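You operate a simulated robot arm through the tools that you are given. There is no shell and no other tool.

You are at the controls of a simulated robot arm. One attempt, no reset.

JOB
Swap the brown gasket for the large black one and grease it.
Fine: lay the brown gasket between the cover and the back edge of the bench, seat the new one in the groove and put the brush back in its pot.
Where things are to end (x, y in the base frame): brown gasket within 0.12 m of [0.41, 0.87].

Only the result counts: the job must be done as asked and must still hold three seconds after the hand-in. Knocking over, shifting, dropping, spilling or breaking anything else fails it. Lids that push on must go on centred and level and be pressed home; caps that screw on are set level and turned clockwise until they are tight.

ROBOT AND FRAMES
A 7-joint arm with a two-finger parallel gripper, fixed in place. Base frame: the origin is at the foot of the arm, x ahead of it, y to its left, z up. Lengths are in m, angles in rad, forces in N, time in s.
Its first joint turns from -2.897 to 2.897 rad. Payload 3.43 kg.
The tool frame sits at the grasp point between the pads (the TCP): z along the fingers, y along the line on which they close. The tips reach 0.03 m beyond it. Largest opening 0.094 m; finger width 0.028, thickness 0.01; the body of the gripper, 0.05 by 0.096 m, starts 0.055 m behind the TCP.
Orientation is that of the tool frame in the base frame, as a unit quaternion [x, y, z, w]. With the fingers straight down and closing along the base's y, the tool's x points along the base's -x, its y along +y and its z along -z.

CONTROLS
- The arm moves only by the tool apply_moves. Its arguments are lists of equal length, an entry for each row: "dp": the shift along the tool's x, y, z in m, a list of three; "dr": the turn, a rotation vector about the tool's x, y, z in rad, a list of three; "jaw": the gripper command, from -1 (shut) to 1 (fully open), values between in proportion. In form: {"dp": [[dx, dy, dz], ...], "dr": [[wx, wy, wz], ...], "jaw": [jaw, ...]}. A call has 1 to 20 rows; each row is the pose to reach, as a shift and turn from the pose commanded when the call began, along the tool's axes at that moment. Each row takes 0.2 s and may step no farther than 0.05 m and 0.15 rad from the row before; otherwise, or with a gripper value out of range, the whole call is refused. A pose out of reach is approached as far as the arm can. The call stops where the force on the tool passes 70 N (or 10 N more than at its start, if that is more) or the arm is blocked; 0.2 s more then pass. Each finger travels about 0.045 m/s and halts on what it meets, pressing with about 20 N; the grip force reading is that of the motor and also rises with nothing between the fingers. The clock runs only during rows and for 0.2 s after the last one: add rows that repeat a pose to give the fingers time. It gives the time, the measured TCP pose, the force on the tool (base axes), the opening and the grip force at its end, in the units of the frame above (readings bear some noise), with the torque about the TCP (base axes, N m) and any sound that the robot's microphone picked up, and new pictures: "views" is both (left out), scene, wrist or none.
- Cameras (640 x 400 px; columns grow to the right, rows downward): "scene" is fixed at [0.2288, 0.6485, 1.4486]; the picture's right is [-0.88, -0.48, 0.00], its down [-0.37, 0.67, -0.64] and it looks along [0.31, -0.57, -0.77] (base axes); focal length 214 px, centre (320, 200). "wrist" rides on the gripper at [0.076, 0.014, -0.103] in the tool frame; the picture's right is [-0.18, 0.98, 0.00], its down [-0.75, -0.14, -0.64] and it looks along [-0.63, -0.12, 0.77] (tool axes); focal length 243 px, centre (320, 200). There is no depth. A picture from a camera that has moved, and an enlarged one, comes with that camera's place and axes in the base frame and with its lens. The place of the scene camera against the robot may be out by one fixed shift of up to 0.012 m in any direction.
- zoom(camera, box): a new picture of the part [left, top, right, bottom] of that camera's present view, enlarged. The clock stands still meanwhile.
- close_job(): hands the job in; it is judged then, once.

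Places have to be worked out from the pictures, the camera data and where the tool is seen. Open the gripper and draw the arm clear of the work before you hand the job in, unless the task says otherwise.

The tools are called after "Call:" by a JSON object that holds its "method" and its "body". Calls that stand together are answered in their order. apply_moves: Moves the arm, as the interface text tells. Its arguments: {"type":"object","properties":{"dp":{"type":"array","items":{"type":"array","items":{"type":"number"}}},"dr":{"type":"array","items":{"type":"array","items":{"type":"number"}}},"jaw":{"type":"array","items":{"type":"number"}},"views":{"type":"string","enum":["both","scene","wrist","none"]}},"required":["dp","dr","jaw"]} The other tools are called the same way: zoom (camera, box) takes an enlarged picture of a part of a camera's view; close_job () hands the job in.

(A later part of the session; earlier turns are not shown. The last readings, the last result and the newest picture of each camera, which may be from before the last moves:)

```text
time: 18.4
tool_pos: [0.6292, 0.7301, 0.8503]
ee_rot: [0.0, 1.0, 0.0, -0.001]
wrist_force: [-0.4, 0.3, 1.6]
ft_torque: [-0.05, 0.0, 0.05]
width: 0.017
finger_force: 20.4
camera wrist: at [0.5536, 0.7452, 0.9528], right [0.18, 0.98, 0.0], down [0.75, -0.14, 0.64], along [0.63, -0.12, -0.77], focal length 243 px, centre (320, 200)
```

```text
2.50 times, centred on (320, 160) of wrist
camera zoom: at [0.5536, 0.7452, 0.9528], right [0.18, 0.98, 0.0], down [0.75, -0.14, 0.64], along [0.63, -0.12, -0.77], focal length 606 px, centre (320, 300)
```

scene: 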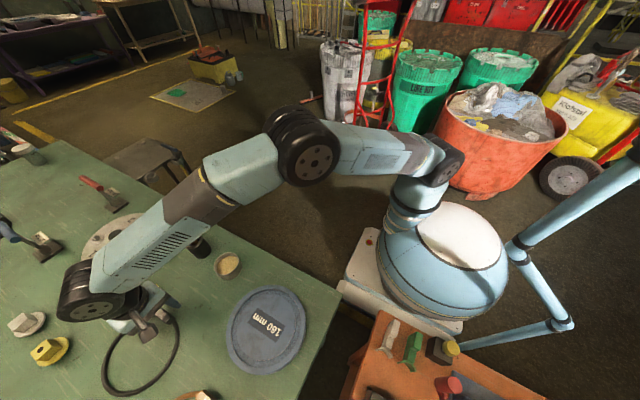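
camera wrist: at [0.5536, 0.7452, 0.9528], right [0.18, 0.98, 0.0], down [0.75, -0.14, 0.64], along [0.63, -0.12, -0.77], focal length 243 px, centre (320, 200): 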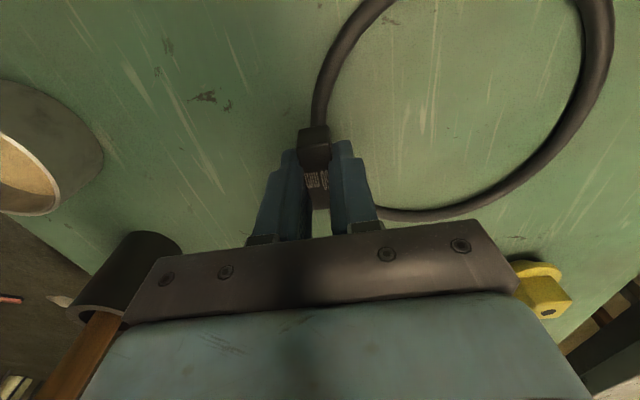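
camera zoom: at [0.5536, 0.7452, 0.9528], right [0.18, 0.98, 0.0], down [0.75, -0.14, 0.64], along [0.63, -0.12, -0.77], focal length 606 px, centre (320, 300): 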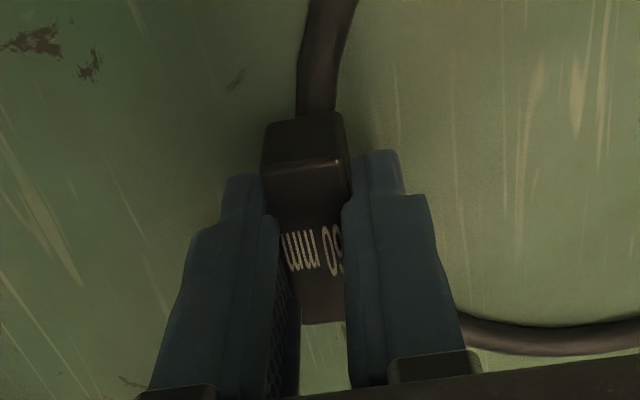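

The grip is firm. I'll lift the black gasket and carry it over the cover, to hover 20 mm above the pose where the brown one sat.

Call:
{"method": "apply_moves", "body": {"dp": [[0, 0, -0.03], [0, 0, -0.07], [0, 0, -0.1], [0.035, -0.028, -0.1], [0.07, -0.056, -0.1], [0.105, -0.084, -0.1], [0.14, -0.112, -0.1], [0.175, -0.14, -0.1], [0.21, -0.168, -0.1], [0.235, -0.187, -0.1], [0.2404, -0.1914, -0.07], [0.2404, -0.1914, -0.045], [0.2404, -0.1914, -0.045]], "dr": [[0, 0, 0], [0, 0, 0], [0, 0, 0], [0, 0, 0], [0, 0, 0], [0, 0, 0], [0, 0, 0], [0, 0, 0], [0, 0, 0], [0, 0, 0], [0, 0, 0], [0, 0, 0], [0, 0, 0]], "jaw": [-1, -1, -1, -1, -1, -1, -1, -1, -1, -1, -1, -1, -1], "views": "both"}}

Call:
{"method": "zoom", "body": {"camera": "wrist", "box": [0, 0, 640, 250]}}

Call:
{"method": "zoom", "body": {"camera": "scene", "box": [210, 250, 330, 390]}}

```text
time: 21.2
tool_pos: [0.3899, 0.541, 0.8936]
ee_rot: [0.0, 1.0, -0.001, 0.001]
wrist_force: [-1.1, 0.7, 0.0]
ft_torque: [0.02, -0.02, 0.04]
width: 0.017
finger_force: 19.8
camera wrist: at [0.3134, 0.5542, 0.9969], right [0.18, 0.98, 0.0], down [0.75, -0.14, 0.64], along [0.63, -0.12, -0.77], focal length 243 px, centre (320, 200)
```

scene: 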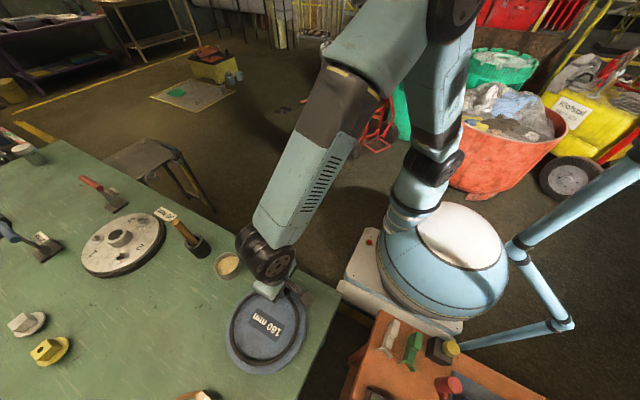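
wrist: 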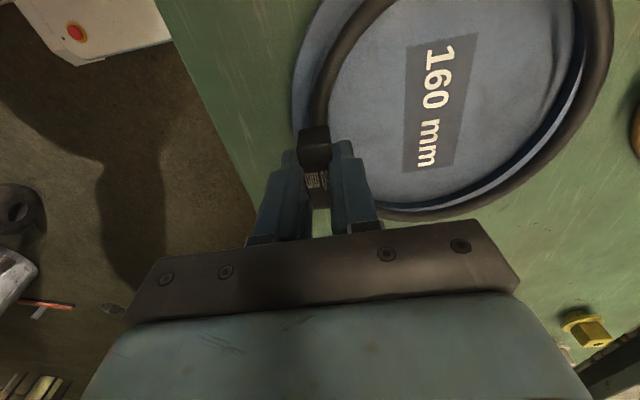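

```text
1.00 times, centred on (320, 125) of wrist (not enlarged: the box is as wide or as high as the picture)
camera zoom: at [0.3134, 0.5542, 0.9969], right [0.18, 0.98, 0.0], down [0.75, -0.14, 0.64], along [0.63, -0.12, -0.77], focal length 243 px, centre (320, 275)
```

zoom: 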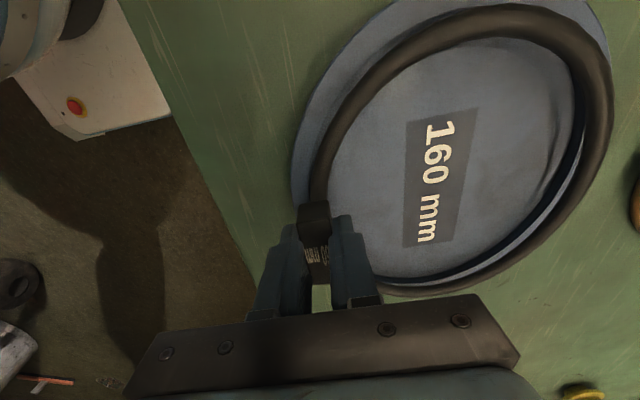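

```text
2.86 times, centred on (270, 320) of scene
camera zoom: at [0.2288, 0.6485, 1.4486], right [-0.88, -0.48, 0.0], down [-0.37, 0.67, -0.64], along [0.31, -0.57, -0.77], focal length 613 px, centre (463, -143)
```

zoom: 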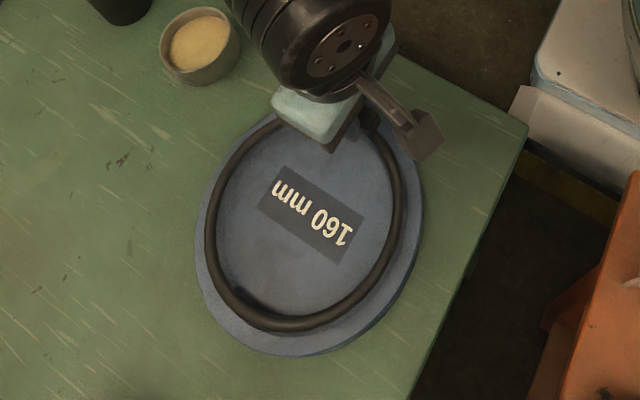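

The ring hovers concentric over the groove, in the same pose as the brown one when lifted. I'll lower it into the groove.

Call:
{"method": "apply_moves", "body": {"dp": [[0, 0, 0.008], [0, 0, 0.014], [0, 0, 0.018], [0, 0, 0.021], [0, 0, 0.023], [0, 0, 0.024]], "dr": [[0, 0, 0], [0, 0, 0], [0, 0, 0], [0, 0, 0], [0, 0, 0], [0, 0, 0]], "jaw": [-1, -1, -1, -1, -1, -1], "views": "both"}}

Call:
{"method": "zoom", "body": {"camera": "wrist", "box": [240, 0, 640, 250]}}

Call:
{"method": "zoom", "body": {"camera": "scene", "box": [210, 250, 330, 390]}}

```text
time: 22.6
tool_pos: [0.3894, 0.5397, 0.8716]
ee_rot: [0.001, 1.0, 0.0, 0.0]
wrist_force: [-0.5, -4.5, 7.2]
ft_torque: [-0.09, 0.04, 0.01]
width: 0.017
finger_force: 20.3
camera wrist: at [0.3132, 0.5542, 0.9747], right [0.19, 0.98, 0.0], down [0.75, -0.14, 0.64], along [0.63, -0.12, -0.77], focal length 243 px, centre (320, 200)
```

scene: 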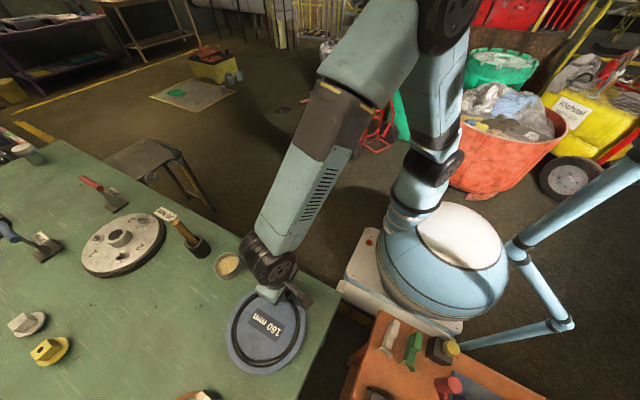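
wrist: 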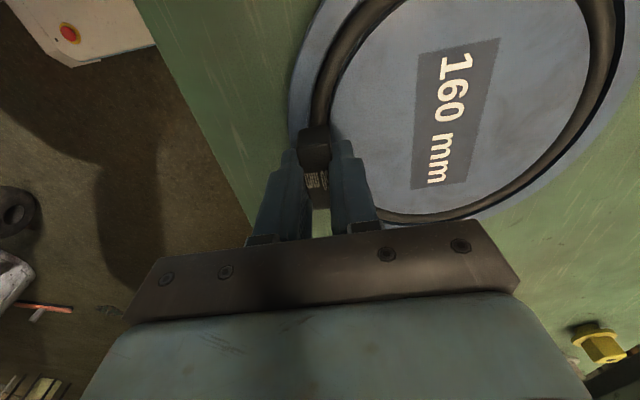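

```text
1.60 times, centred on (440, 125) of wrist
camera zoom: at [0.3132, 0.5542, 0.9747], right [0.19, 0.98, 0.0], down [0.75, -0.14, 0.64], along [0.63, -0.12, -0.77], focal length 388 px, centre (128, 320)
```

zoom: 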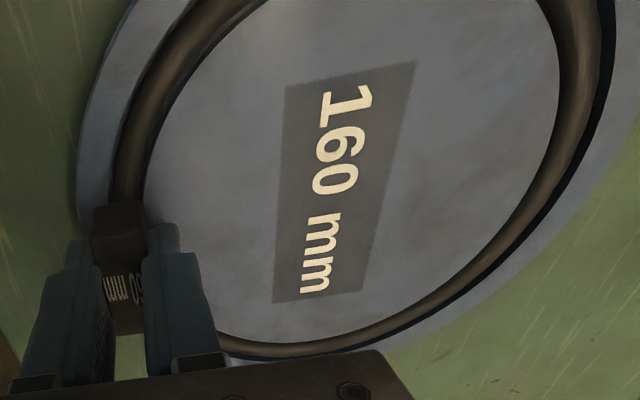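

```text
2.86 times, centred on (270, 320) of scene
camera zoom: at [0.2288, 0.6485, 1.4486], right [-0.88, -0.48, 0.0], down [-0.37, 0.67, -0.64], along [0.31, -0.57, -0.77], focal length 613 px, centre (463, -143)
```

zoom: 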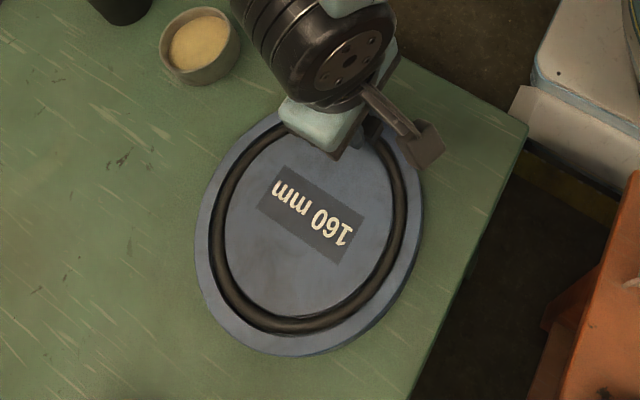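

Contact came at exactly the brown gasket's seated height (z≈0.8716). I'll press about 1 mm, ease off, open and lift away to inspect.

Call:
{"method": "apply_moves", "body": {"dp": [[0, 0, 0.0012], [0, 0, 0.0012], [0, 0, -0.0005], [0, 0, -0.0005], [0, 0, -0.0005], [0, 0, -0.0005], [0, 0, -0.0005], [0, 0, -0.02], [0, 0, -0.06], [0, 0, -0.09]], "dr": [[0, 0, 0], [0, 0, 0], [0, 0, 0], [0, 0, 0], [0, 0, 0], [0, 0, 0], [0, 0, 0], [0, 0, 0], [0, 0, 0], [0, 0, 0]], "jaw": [-1, -1, -1, 0.2, 0.2, 0.2, 0.2, 0.2, 0.2, 0.2], "views": "both"}}

Call:
{"method": "zoom", "body": {"camera": "wrist", "box": [260, 0, 560, 190]}}

Call:
{"method": "zoom", "body": {"camera": "scene", "box": [210, 250, 330, 390]}}

```text
time: 24.8
tool_pos: [0.3867, 0.5411, 0.9605]
ee_rot: [0.0, 1.0, 0.0, 0.0]
wrist_force: [0.5, 0.3, -0.1]
ft_torque: [-0.01, 0.03, 0.0]
width: 0.0562
finger_force: 0.1
camera wrist: at [0.3112, 0.5553, 1.0642], right [0.18, 0.98, 0.0], down [0.75, -0.14, 0.64], along [0.63, -0.12, -0.77], focal length 243 px, centre (320, 200)
```

scene: 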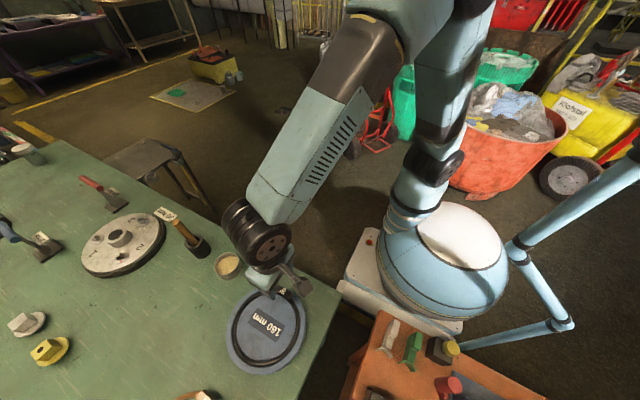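
wrist: 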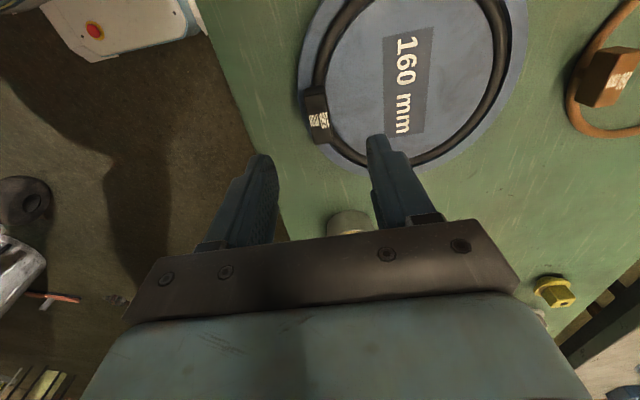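

```text
2.11 times, centred on (410, 95) of wrist
camera zoom: at [0.3112, 0.5553, 1.0642], right [0.18, 0.98, 0.0], down [0.75, -0.14, 0.64], along [0.63, -0.12, -0.77], focal length 511 px, centre (130, 421)
```

zoom: 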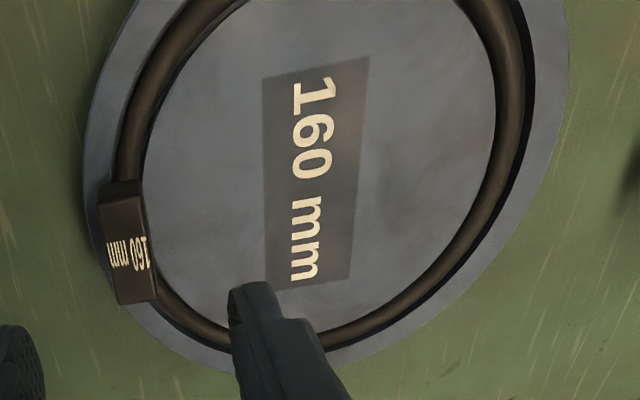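

```text
2.86 times, centred on (270, 320) of scene
camera zoom: at [0.2288, 0.6485, 1.4486], right [-0.88, -0.48, 0.0], down [-0.37, 0.67, -0.64], along [0.31, -0.57, -0.77], focal length 613 px, centre (463, -143)
```

zoom: 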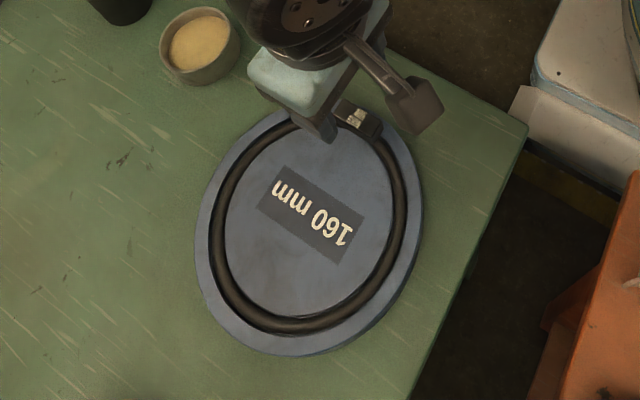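

The black gasket is seated evenly in the groove. The brush stands upright in the dark cup, with its handle top near (0.713, 0.548, 0.97). I'll rise and move above it for a close look.

Call:
{"method": "apply_moves", "body": {"dp": [[0, 0, -0.045], [-0.02, 0, -0.09], [-0.06, 0.002, -0.115], [-0.1, 0.003, -0.138], [-0.145, 0.004, -0.138], [-0.19, 0.005, -0.138], [-0.235, 0.006, -0.138], [-0.28, 0.008, -0.138], [-0.315, 0.009, -0.138], [-0.3234, 0.0094, -0.138]], "dr": [[0, 0, 0], [0, 0, 0], [0, 0, 0], [0, 0, 0], [0, 0, 0], [0, 0, 0], [0, 0, 0], [0, 0, 0], [0, 0, 0], [0, 0, 0]], "jaw": [0.5, 0.5, 0.5, 0.5, 0.5, 0.5, 0.5, 0.5, 0.5, 0.5], "views": "both"}}

Call:
{"method": "zoom", "body": {"camera": "wrist", "box": [220, 50, 420, 210]}}

Call:
{"method": "zoom", "body": {"camera": "wrist", "box": [0, 0, 640, 250]}}

```text
time: 27.0
tool_pos: [0.7132, 0.5484, 1.0971]
ee_rot: [0.001, 1.0, 0.0, -0.001]
wrist_force: [-0.7, -0.6, -0.2]
ft_torque: [-0.01, -0.01, 0.01]
width: 0.0706
finger_force: 0.0
camera wrist: at [0.6362, 0.5628, 1.2006], right [0.18, 0.98, 0.0], down [0.75, -0.14, 0.64], along [0.63, -0.12, -0.77], focal length 243 px, centre (320, 200)
```

scene: 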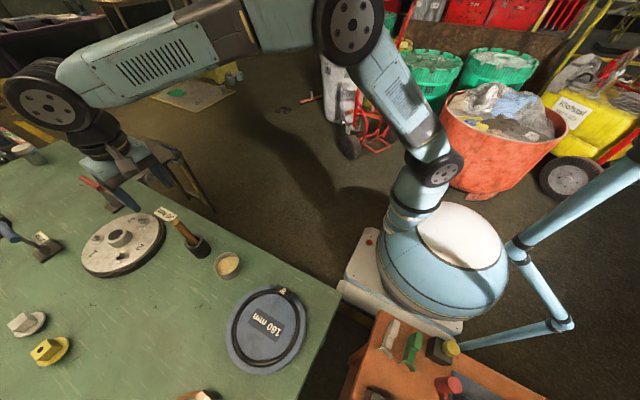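
wrist: 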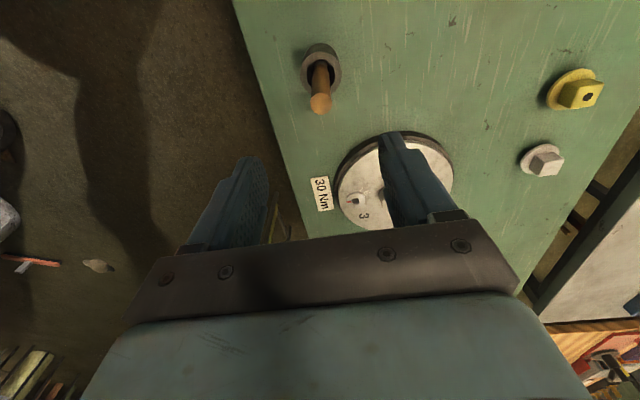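

```text
2.50 times, centred on (320, 130) of wrist
camera zoom: at [0.6362, 0.5628, 1.2006], right [0.18, 0.98, 0.0], down [0.75, -0.14, 0.64], along [0.63, -0.12, -0.77], focal length 606 px, centre (320, 375)
```

zoom: 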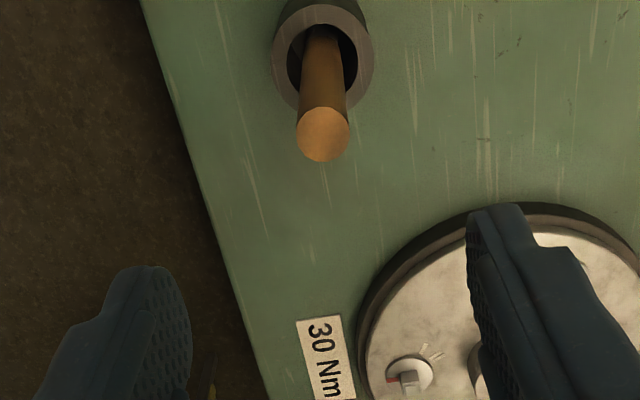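

```text
1.00 times, centred on (320, 125) of wrist (not enlarged: the box is as wide or as high as the picture)
camera zoom: at [0.6362, 0.5628, 1.2006], right [0.18, 0.98, 0.0], down [0.75, -0.14, 0.64], along [0.63, -0.12, -0.77], focal length 243 px, centre (320, 275)
```

zoom: 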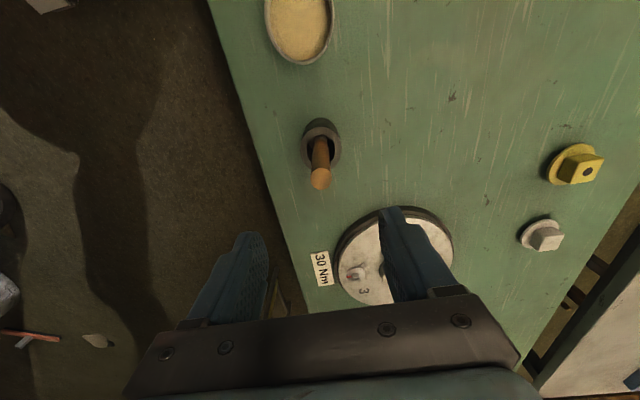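

The handle top is at about (0.710, 0.550, 0.974), ~20 mm in diameter and upright. The cup rim is at z≈0.86. I'll descend with open jaws around the handle and stop partway to check.

Call:
{"method": "apply_moves", "body": {"dp": [[0.003, 0.002, 0.04], [0.003, 0.002, 0.08], [0.003, 0.002, 0.11], [0.003, 0.002, 0.135], [0.003, 0.002, 0.135]], "dr": [[0, 0, 0], [0, 0, 0], [0, 0, 0], [0, 0, 0], [0, 0, 0]], "jaw": [0.5, 0.5, 0.5, 0.5, 0.5], "views": "both"}}

Call:
{"method": "zoom", "body": {"camera": "wrist", "box": [220, 80, 420, 240]}}

Call:
{"method": "zoom", "body": {"camera": "scene", "box": [60, 150, 260, 300]}}

```text
time: 28.2
tool_pos: [0.7104, 0.5494, 0.9653]
ee_rot: [0.001, 1.0, 0.0, 0.0]
wrist_force: [-0.1, 0.3, 0.9]
ft_torque: [-0.01, 0.0, 0.05]
width: 0.0706
finger_force: 0.0
camera wrist: at [0.6334, 0.5636, 1.0672], right [0.19, 0.98, 0.0], down [0.75, -0.14, 0.64], along [0.63, -0.12, -0.77], focal length 243 px, centre (320, 200)
```

scene: 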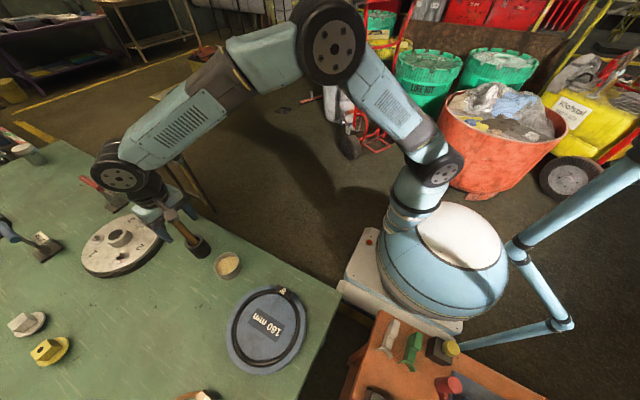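
wrist: 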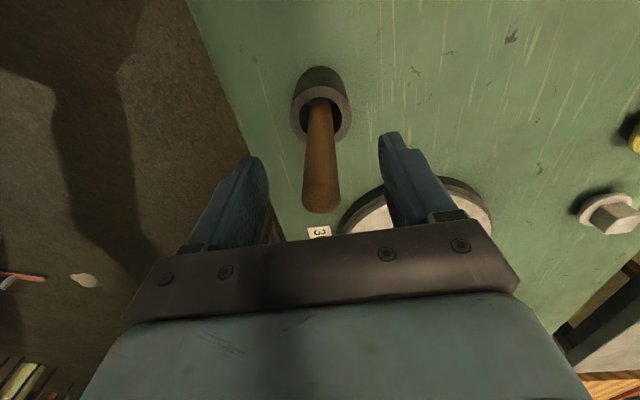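

```text
2.50 times, centred on (320, 160) of wrist
camera zoom: at [0.6334, 0.5636, 1.0672], right [0.19, 0.98, 0.0], down [0.75, -0.14, 0.64], along [0.63, -0.12, -0.77], focal length 606 px, centre (320, 300)
```

zoom: 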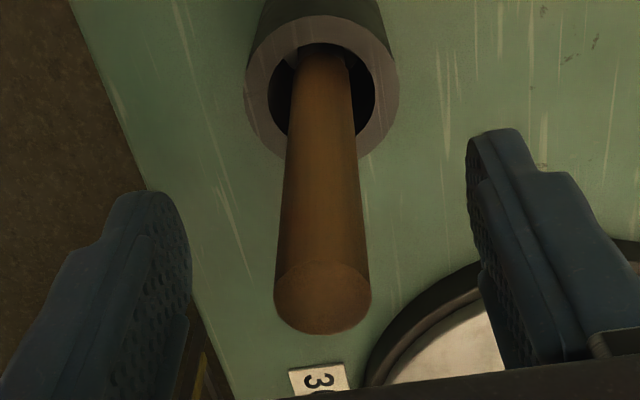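

```text
2.67 times, centred on (160, 225) of scene
camera zoom: at [0.2288, 0.6485, 1.4486], right [-0.88, -0.48, 0.0], down [-0.37, 0.67, -0.64], along [0.31, -0.57, -0.77], focal length 572 px, centre (747, 133)
```

zoom: 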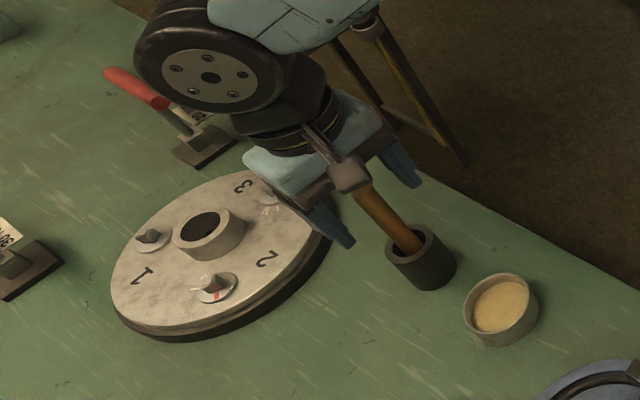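

The handle is centred between the fingers. I'll descend to TCP z≈0.93 (handle top still ~12 mm below the gripper body) and grip.

Call:
{"method": "apply_moves", "body": {"dp": [[0, 0, 0.015], [0, 0, 0.03], [0, 0, 0.034], [0, 0, 0.034], [0, 0, 0.034], [0, 0, 0.034], [0, 0, 0.034], [0, 0, 0.034], [0, 0, 0.034]], "dr": [[0, 0, 0], [0, 0, 0], [0, 0, 0], [0, 0, 0], [0, 0, 0], [0, 0, 0], [0, 0, 0], [0, 0, 0], [0, 0, 0]], "jaw": [0.5, 0.5, 0.5, -1, -1, -1, -1, -1, -1], "views": "both"}}

Call:
{"method": "zoom", "body": {"camera": "wrist", "box": [220, 80, 420, 240]}}

Call:
{"method": "zoom", "body": {"camera": "scene", "box": [120, 170, 260, 300]}}

```text
time: 30.2
tool_pos: [0.7101, 0.5508, 0.9296]
ee_rot: [0.0, 1.0, 0.0, 0.0]
wrist_force: [0.7, 0.5, -0.2]
ft_torque: [0.04, 0.01, -0.01]
width: 0.0194
finger_force: 20.1
camera wrist: at [0.6337, 0.5646, 1.033], right [0.18, 0.98, 0.0], down [0.75, -0.14, 0.64], along [0.63, -0.12, -0.77], focal length 243 px, centre (320, 200)
```

scene: 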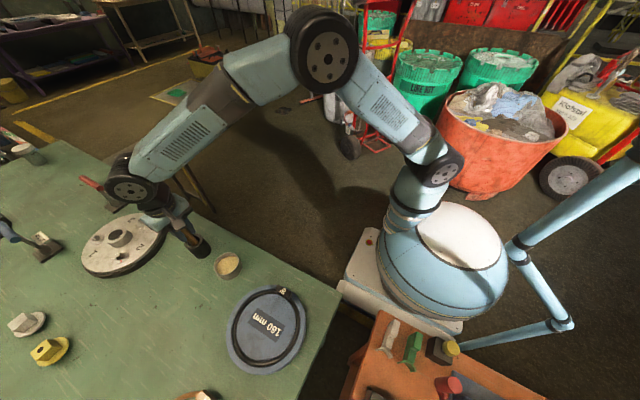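
wrist: 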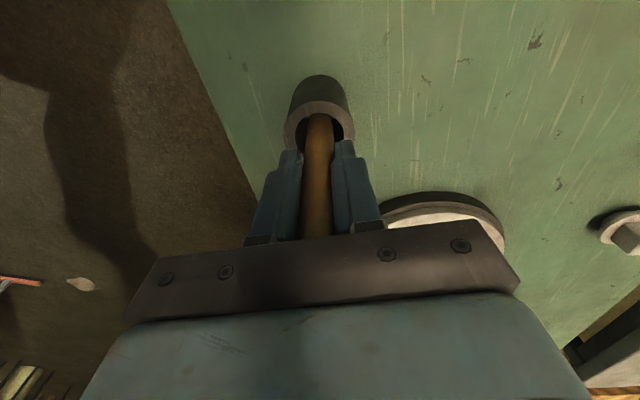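

```text
2.50 times, centred on (320, 160) of wrist
camera zoom: at [0.6337, 0.5646, 1.033], right [0.18, 0.98, 0.0], down [0.75, -0.14, 0.64], along [0.63, -0.12, -0.77], focal length 606 px, centre (320, 300)
```

zoom: 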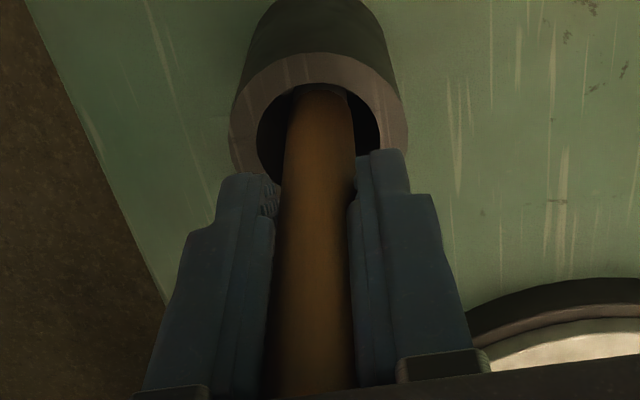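

```text
3.08 times, centred on (190, 235) of scene
camera zoom: at [0.2288, 0.6485, 1.4486], right [-0.88, -0.48, 0.0], down [-0.37, 0.67, -0.64], along [0.31, -0.57, -0.77], focal length 660 px, centre (720, 92)
```

zoom: 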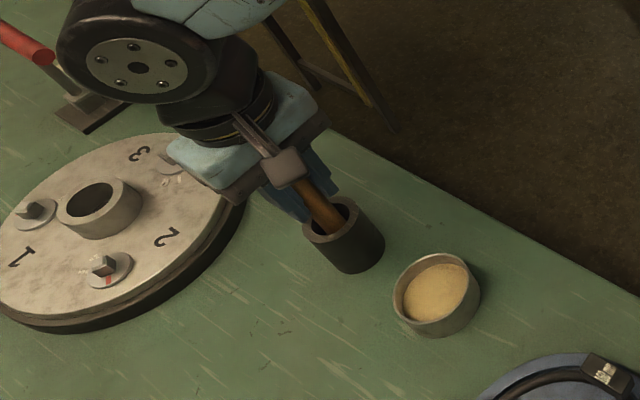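

The brush is gripped (19 mm) with no side load. I'll record the cup position as (0.710, 0.550) with TCP z 0.931, and lift straight up.

Call:
{"method": "apply_moves", "body": {"dp": [[0, 0, -0.015], [0, 0, -0.03], [0, 0, -0.05], [0, 0, -0.07], [0, 0, -0.09], [0, 0, -0.1]], "dr": [[0, 0, 0], [0, 0, 0], [0, 0, 0], [0, 0, 0], [0, 0, 0], [0, 0, 0]], "jaw": [-1, -1, -1, -1, -1, -1], "views": "both"}}

Call:
{"method": "zoom", "body": {"camera": "scene", "box": [120, 150, 260, 290]}}

Call:
{"method": "zoom", "body": {"camera": "wrist", "box": [240, 40, 400, 200]}}

```text
time: 31.6
tool_pos: [0.7091, 0.5534, 1.0312]
ee_rot: [0.0, 1.0, 0.0, -0.001]
wrist_force: [-0.4, 0.2, -0.1]
ft_torque: [-0.01, -0.01, 0.0]
width: 0.0192
finger_force: 20.4
camera wrist: at [0.6332, 0.5662, 1.1336], right [0.18, 0.98, 0.0], down [0.75, -0.14, 0.64], along [0.63, -0.12, -0.77], focal length 243 px, centre (320, 200)
```

scene: 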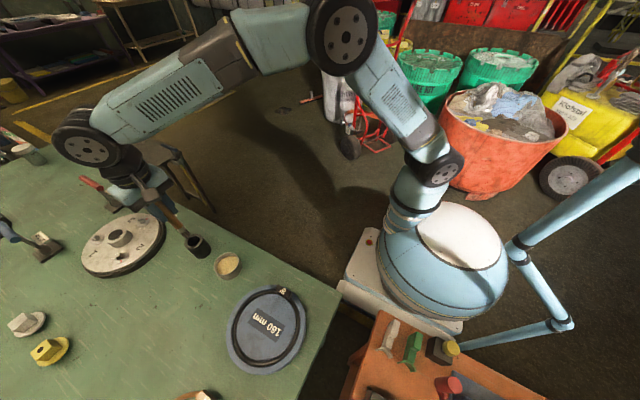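
wrist: 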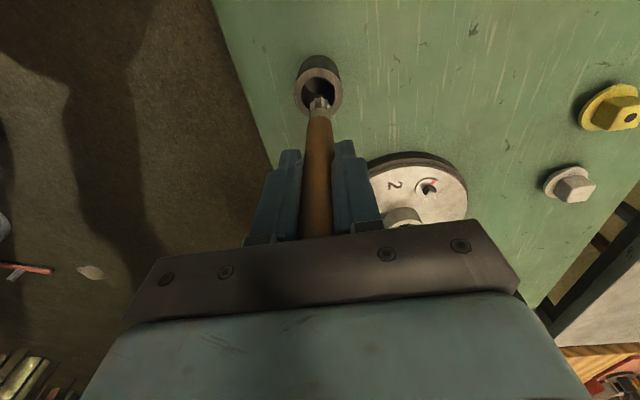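

```text
2.86 times, centred on (190, 220) of scene
camera zoom: at [0.2288, 0.6485, 1.4486], right [-0.88, -0.48, 0.0], down [-0.37, 0.67, -0.64], along [0.31, -0.57, -0.77], focal length 613 px, centre (691, 143)
```

zoom: 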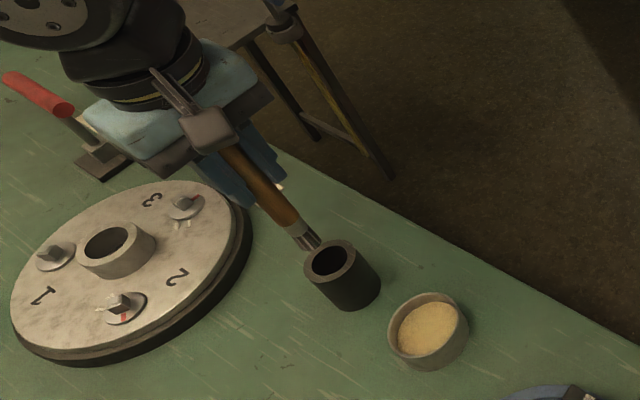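

```text
2.50 times, centred on (320, 120) of wrist
camera zoom: at [0.6332, 0.5662, 1.1336], right [0.18, 0.98, 0.0], down [0.75, -0.14, 0.64], along [0.63, -0.12, -0.77], focal length 606 px, centre (320, 400)
```

zoom: 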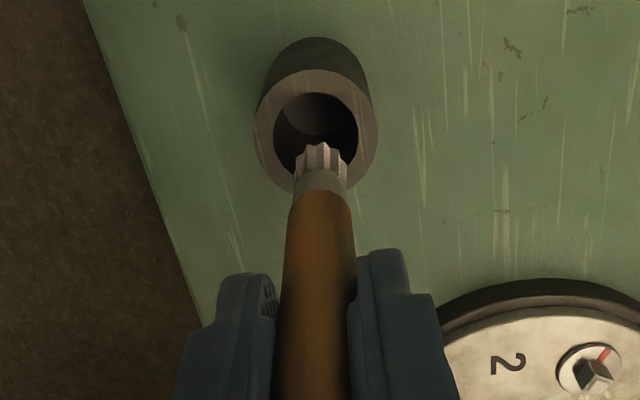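

The brush tip is about 0.12 m below the TCP (z≈0.911 now). The grease bowl is near (0.588, 0.550), so I'll move the brush above it at this height.

Call:
{"method": "apply_moves", "body": {"dp": [[0.03, 0, 0], [0.07, 0, 0], [0.105, 0, 0], [0.122, 0, 0], [0.122, 0, 0]], "dr": [[0, 0, 0], [0, 0, 0], [0, 0, 0], [0, 0, 0], [0, 0, 0]], "jaw": [-1, -1, -1, -1, -1], "views": "both"}}

Call:
{"method": "zoom", "body": {"camera": "scene", "box": [170, 190, 270, 290]}}

Call:
{"method": "zoom", "body": {"camera": "wrist", "box": [240, 40, 400, 200]}}

```text
time: 32.8
tool_pos: [0.5871, 0.552, 1.0321]
ee_rot: [0.001, 1.0, 0.001, 0.0]
wrist_force: [0.4, -0.3, 0.1]
ft_torque: [0.02, 0.01, -0.02]
width: 0.0194
finger_force: 19.8
camera wrist: at [0.5109, 0.5671, 1.1344], right [0.19, 0.98, 0.0], down [0.75, -0.14, 0.64], along [0.63, -0.12, -0.77], focal length 243 px, centre (320, 200)
```

scene: 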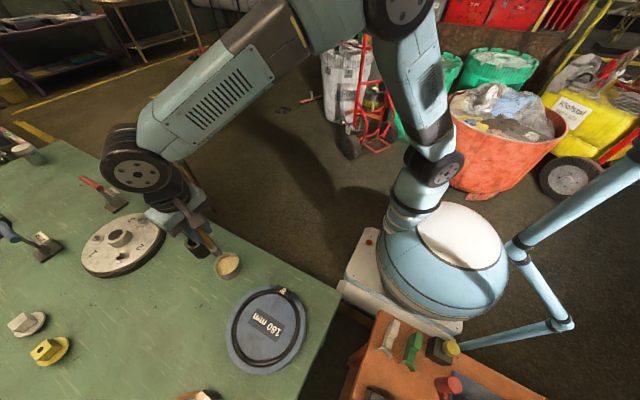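
wrist: 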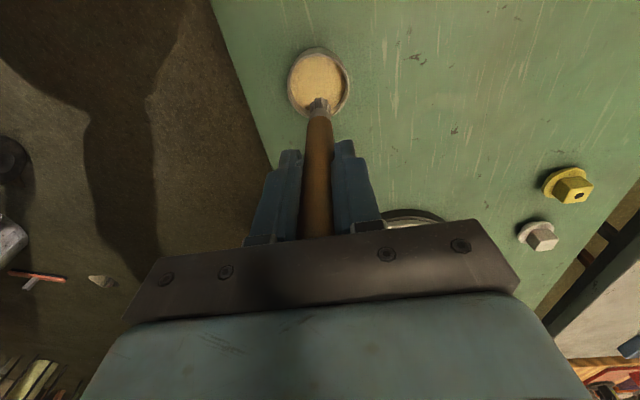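

```text
4.00 times, centred on (220, 240) of scene
camera zoom: at [0.2288, 0.6485, 1.4486], right [-0.88, -0.48, 0.0], down [-0.37, 0.67, -0.64], along [0.31, -0.57, -0.77], focal length 858 px, centre (720, 40)
```

zoom: 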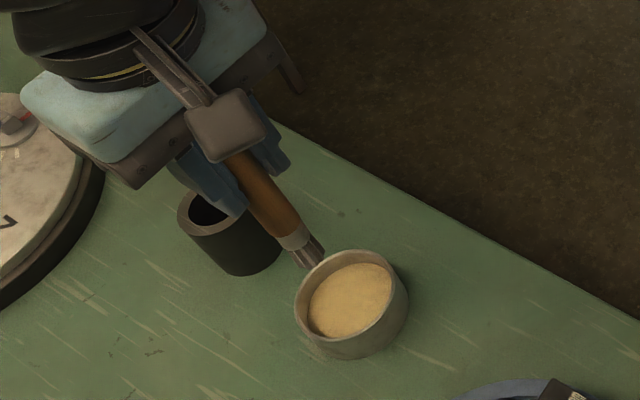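

```text
2.50 times, centred on (320, 120) of wrist
camera zoom: at [0.5109, 0.5671, 1.1344], right [0.19, 0.98, 0.0], down [0.75, -0.14, 0.64], along [0.63, -0.12, -0.77], focal length 606 px, centre (320, 400)
```

zoom: 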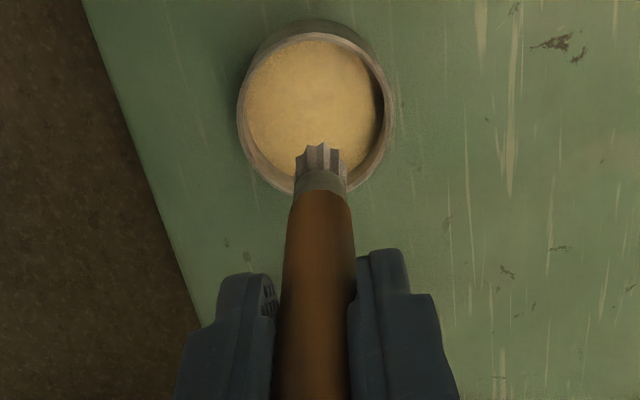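

The brush is centred over the bowl (centre ≈ (0.586, 0.551), rim z≈0.84). I'll lower the tip gently toward the grease and watch the force.

Call:
{"method": "apply_moves", "body": {"dp": [[0.001, 0.0005, 0.025], [0.001, 0.0005, 0.05], [0.001, 0.0005, 0.065], [0.001, 0.0005, 0.073], [0.001, 0.0005, 0.078]], "dr": [[0, 0, 0], [0, 0, 0], [0, 0, 0], [0, 0, 0], [0, 0, 0]], "jaw": [-1, -1, -1, -1, -1], "views": "both"}}

Call:
{"method": "zoom", "body": {"camera": "scene", "box": [170, 190, 270, 290]}}

Call:
{"method": "zoom", "body": {"camera": "wrist", "box": [240, 40, 400, 200]}}

```text
time: 34.0
tool_pos: [0.5868, 0.5517, 0.9527]
ee_rot: [0.001, 1.0, 0.0, 0.0]
wrist_force: [-0.9, -0.4, -0.4]
ft_torque: [0.01, -0.01, 0.04]
width: 0.0191
finger_force: 20.6
camera wrist: at [0.5107, 0.5659, 1.0547], right [0.18, 0.98, 0.0], down [0.75, -0.14, 0.64], along [0.63, -0.12, -0.77], focal length 243 px, centre (320, 200)
```

scene: 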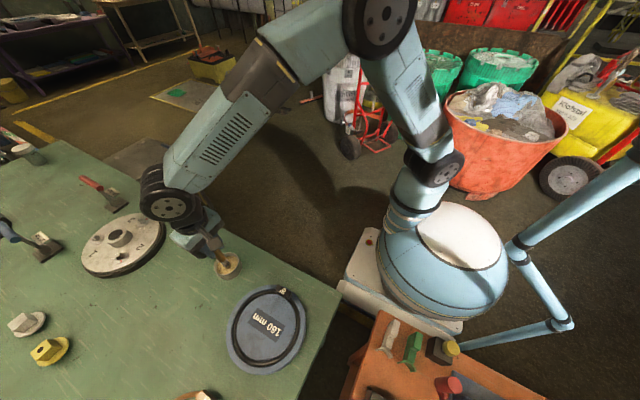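
wrist: 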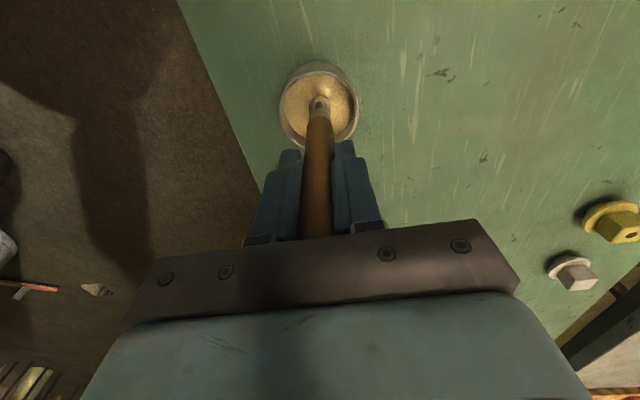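

```text
4.00 times, centred on (220, 240) of scene
camera zoom: at [0.2288, 0.6485, 1.4486], right [-0.88, -0.48, 0.0], down [-0.37, 0.67, -0.64], along [0.31, -0.57, -0.77], focal length 858 px, centre (720, 40)
```

zoom: 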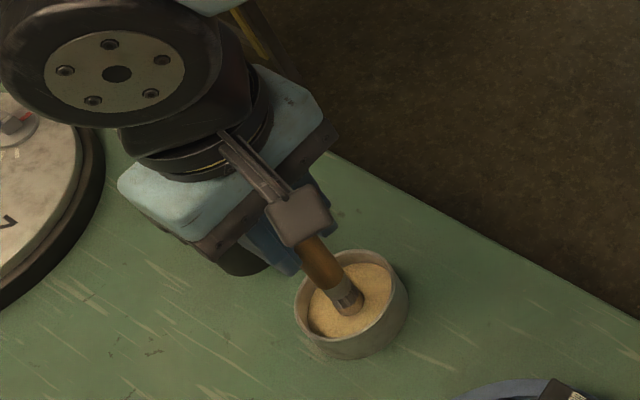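

```text
2.50 times, centred on (320, 120) of wrist
camera zoom: at [0.5107, 0.5659, 1.0547], right [0.18, 0.98, 0.0], down [0.75, -0.14, 0.64], along [0.63, -0.12, -0.77], focal length 606 px, centre (320, 400)
```

zoom: 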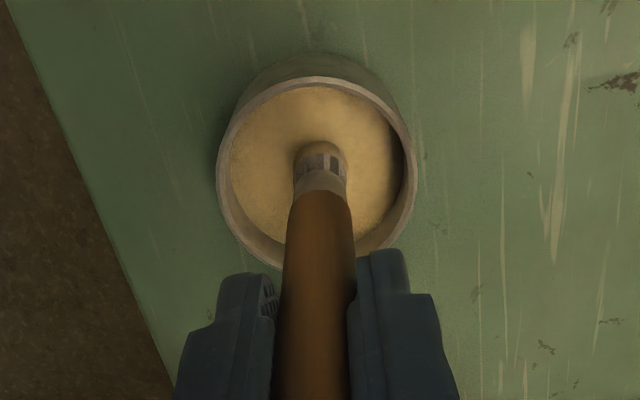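

The bristles have reached the grease, and a tan cap is visible on the tip. I'll dip about 4 mm more, hold briefly, and lift clear to check the load.

Call:
{"method": "apply_moves", "body": {"dp": [[0, 0, 0.003], [0, 0, 0.005], [0, 0, 0.005], [0, 0, 0.005], [0, 0, -0.02], [0, 0, -0.05], [0, 0, -0.07]], "dr": [[0, 0, 0], [0, 0, 0], [0, 0, 0], [0, 0, 0], [0, 0, 0], [0, 0, 0], [0, 0, 0]], "jaw": [-1, -1, -1, -1, -1, -1, -1], "views": "both"}}

Call:
{"method": "zoom", "body": {"camera": "scene", "box": [170, 190, 270, 290]}}

Call:
{"method": "zoom", "body": {"camera": "wrist", "box": [240, 40, 400, 200]}}

```text
time: 35.6
tool_pos: [0.5873, 0.5524, 1.0226]
ee_rot: [0.0, 1.0, 0.0, 0.0]
wrist_force: [0.5, -0.3, -0.6]
ft_torque: [0.01, 0.01, 0.0]
width: 0.0193
finger_force: 19.9
camera wrist: at [0.5105, 0.5658, 1.1251], right [0.18, 0.98, 0.0], down [0.75, -0.14, 0.64], along [0.63, -0.12, -0.77], focal length 243 px, centre (320, 200)
```

scene: 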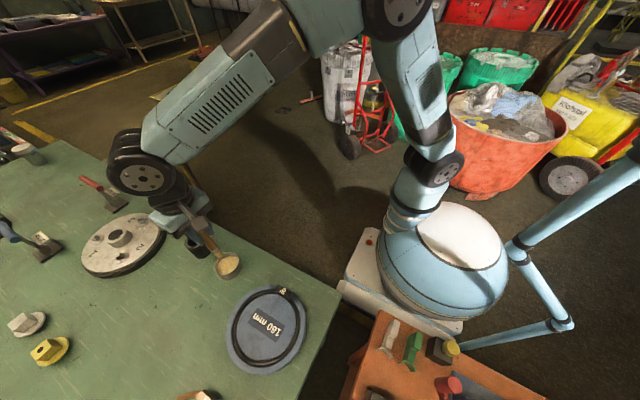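
wrist: 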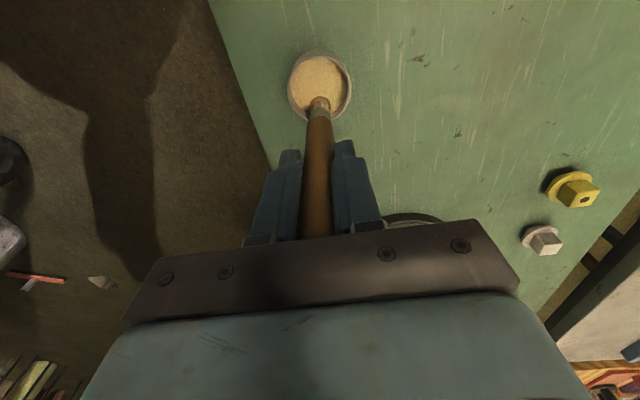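

```text
4.00 times, centred on (220, 240) of scene
camera zoom: at [0.2288, 0.6485, 1.4486], right [-0.88, -0.48, 0.0], down [-0.37, 0.67, -0.64], along [0.31, -0.57, -0.77], focal length 858 px, centre (720, 40)
```

zoom: 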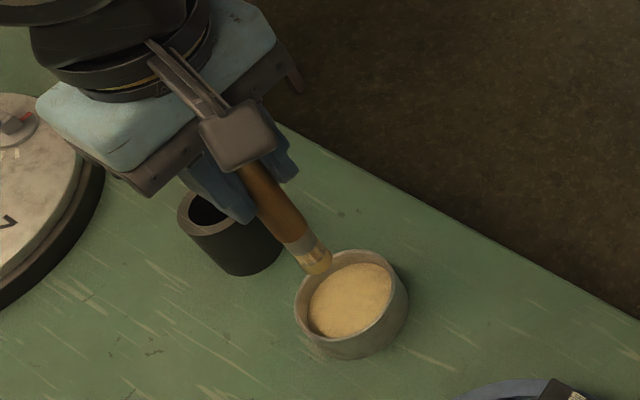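

```text
2.50 times, centred on (320, 120) of wrist
camera zoom: at [0.5105, 0.5658, 1.1251], right [0.18, 0.98, 0.0], down [0.75, -0.14, 0.64], along [0.63, -0.12, -0.77], focal length 606 px, centre (320, 400)
```

zoom: 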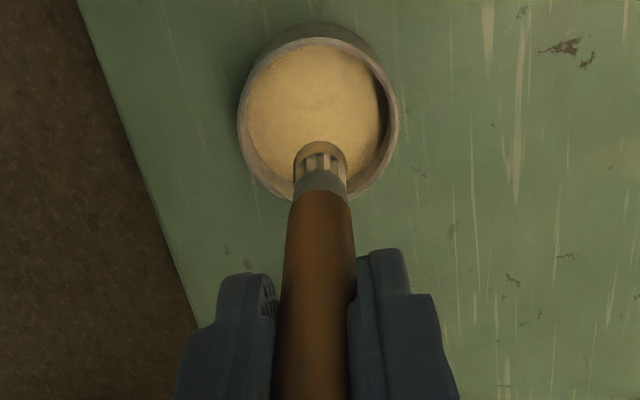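

The tip is now coated with grease. I'll move the brush above the gasket's +x side (≈(0.470, 0.618)), with the tip about 30 mm above the ring, to verify alignment.

Call:
{"method": "apply_moves", "body": {"dp": [[0.03, 0.017, 0], [0.065, 0.037, 0], [0.1, 0.057, 0.01], [0.117, 0.0675, 0.025], [0.117, 0.0675, 0.03], [0.117, 0.0675, 0.03]], "dr": [[0, 0, 0], [0, 0, 0], [0, 0, 0], [0, 0, 0], [0, 0, 0], [0, 0, 0]], "jaw": [-1, -1, -1, -1, -1, -1], "views": "both"}}

Call:
{"method": "zoom", "body": {"camera": "scene", "box": [200, 230, 330, 390]}}

Call:
{"method": "zoom", "body": {"camera": "wrist", "box": [200, 0, 440, 190]}}

Call:
{"method": "zoom", "body": {"camera": "wrist", "box": [0, 0, 640, 150]}}

```text
time: 37.0
tool_pos: [0.4698, 0.6181, 0.9932]
ee_rot: [0.0, 1.0, 0.0, 0.0]
wrist_force: [0.4, 0.2, -0.1]
ft_torque: [-0.05, -0.02, -0.02]
width: 0.0196
finger_force: 20.0
camera wrist: at [0.393, 0.6319, 1.0958], right [0.18, 0.98, 0.0], down [0.75, -0.14, 0.64], along [0.63, -0.12, -0.77], focal length 243 px, centre (320, 200)
```

scene: 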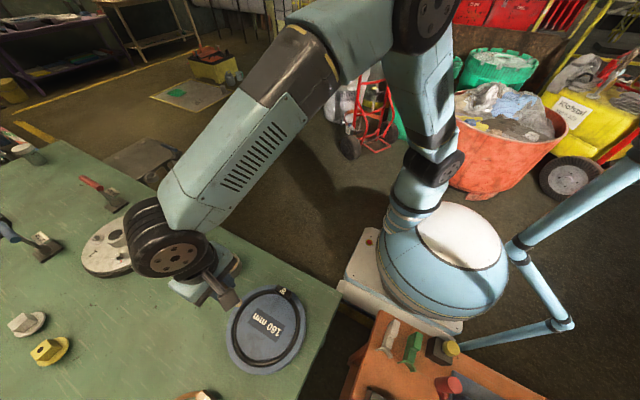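
wrist: 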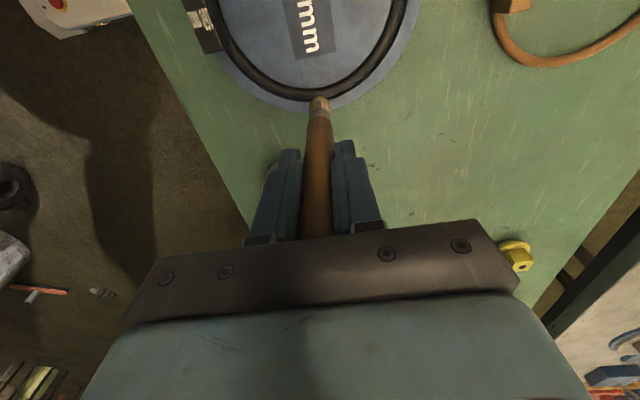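

```text
2.50 times, centred on (265, 310) of scene
camera zoom: at [0.2288, 0.6485, 1.4486], right [-0.88, -0.48, 0.0], down [-0.37, 0.67, -0.64], along [0.31, -0.57, -0.77], focal length 536 px, centre (458, -75)
```

zoom: 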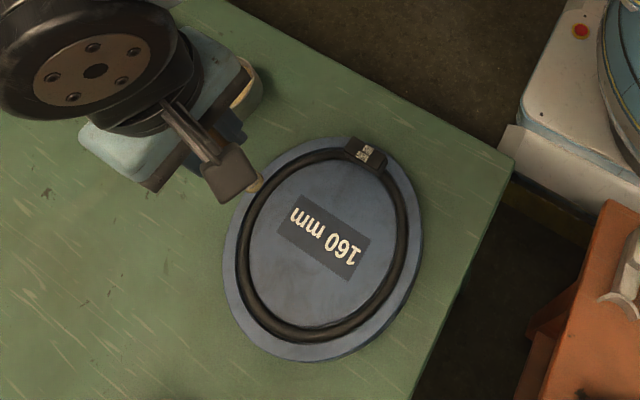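

```text
2.11 times, centred on (320, 95) of wrist
camera zoom: at [0.393, 0.6319, 1.0958], right [0.18, 0.98, 0.0], down [0.75, -0.14, 0.64], along [0.63, -0.12, -0.77], focal length 511 px, centre (320, 421)
```

zoom: 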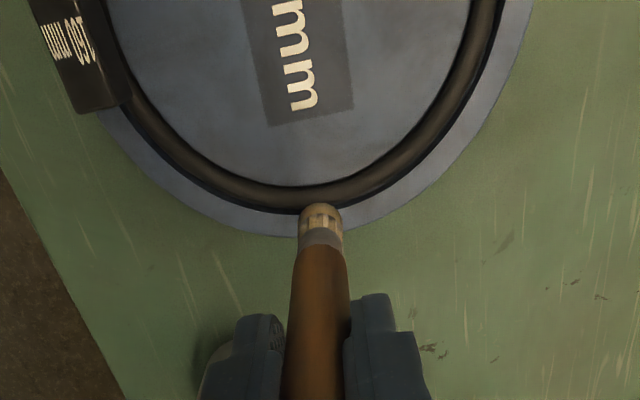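

```text
1.00 times, centred on (320, 75) of wrist (not enlarged: the box is as wide or as high as the picture)
camera zoom: at [0.393, 0.6319, 1.0958], right [0.18, 0.98, 0.0], down [0.75, -0.14, 0.64], along [0.63, -0.12, -0.77], focal length 243 px, centre (320, 325)
```

zoom: 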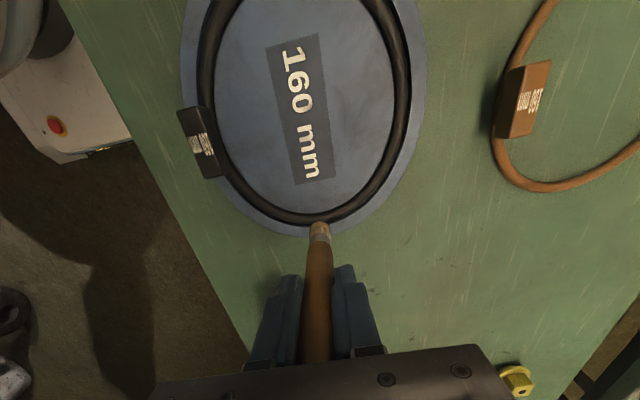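

Fitting several cord points gives ring centre ≈ (0.389, 0.6195) and radius ≈ 0.0795. I'll lower the brush here at the +x side to find the contact height gently.

Call:
{"method": "apply_moves", "body": {"dp": [[0.0015, 0.0012, 0.015], [0.0015, 0.0012, 0.027], [0.0015, 0.0012, 0.033], [0.0015, 0.0012, 0.035]], "dr": [[0, 0, 0], [0, 0, 0], [0, 0, 0], [0, 0, 0]], "jaw": [-1, -1, -1, -1], "views": "wrist"}}

Call:
{"method": "zoom", "body": {"camera": "wrist", "box": [240, 40, 400, 200]}}

Call:
{"method": "zoom", "body": {"camera": "scene", "box": [200, 230, 330, 390]}}

```text
time: 38.0
tool_pos: [0.4692, 0.6196, 0.958]
ee_rot: [0.0, 1.0, 0.0, 0.0]
wrist_force: [-0.3, -0.5, -0.6]
ft_torque: [-0.01, 0.02, 0.02]
width: 0.0192
finger_force: 19.8
camera wrist: at [0.3925, 0.6343, 1.0603], right [0.18, 0.98, 0.0], down [0.75, -0.14, 0.64], along [0.63, -0.12, -0.77], focal length 243 px, centre (320, 200)
```

wrist: 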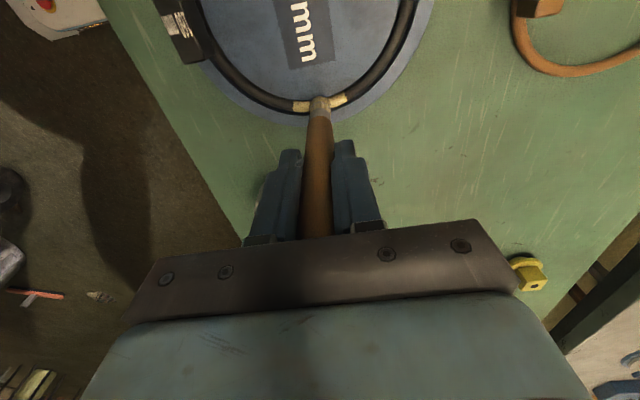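

```text
2.50 times, centred on (320, 120) of wrist
camera zoom: at [0.3925, 0.6343, 1.0603], right [0.18, 0.98, 0.0], down [0.75, -0.14, 0.64], along [0.63, -0.12, -0.77], focal length 606 px, centre (320, 400)
```

zoom: 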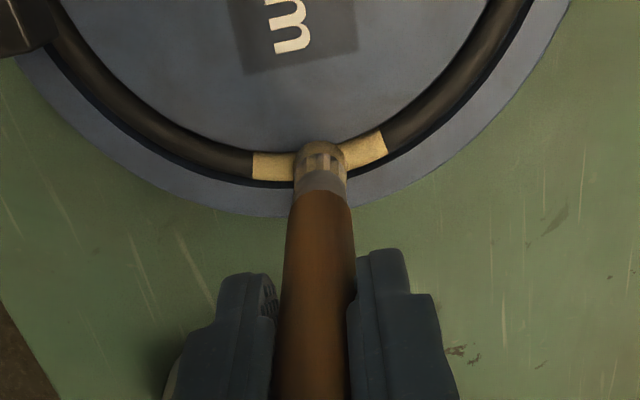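

```text
2.50 times, centred on (265, 310) of scene
camera zoom: at [0.2288, 0.6485, 1.4486], right [-0.88, -0.48, 0.0], down [-0.37, 0.67, -0.64], along [0.31, -0.57, -0.77], focal length 536 px, centre (458, -75)
```

zoom: 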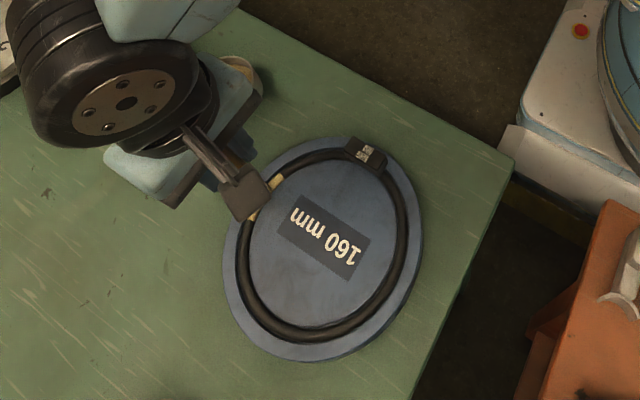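

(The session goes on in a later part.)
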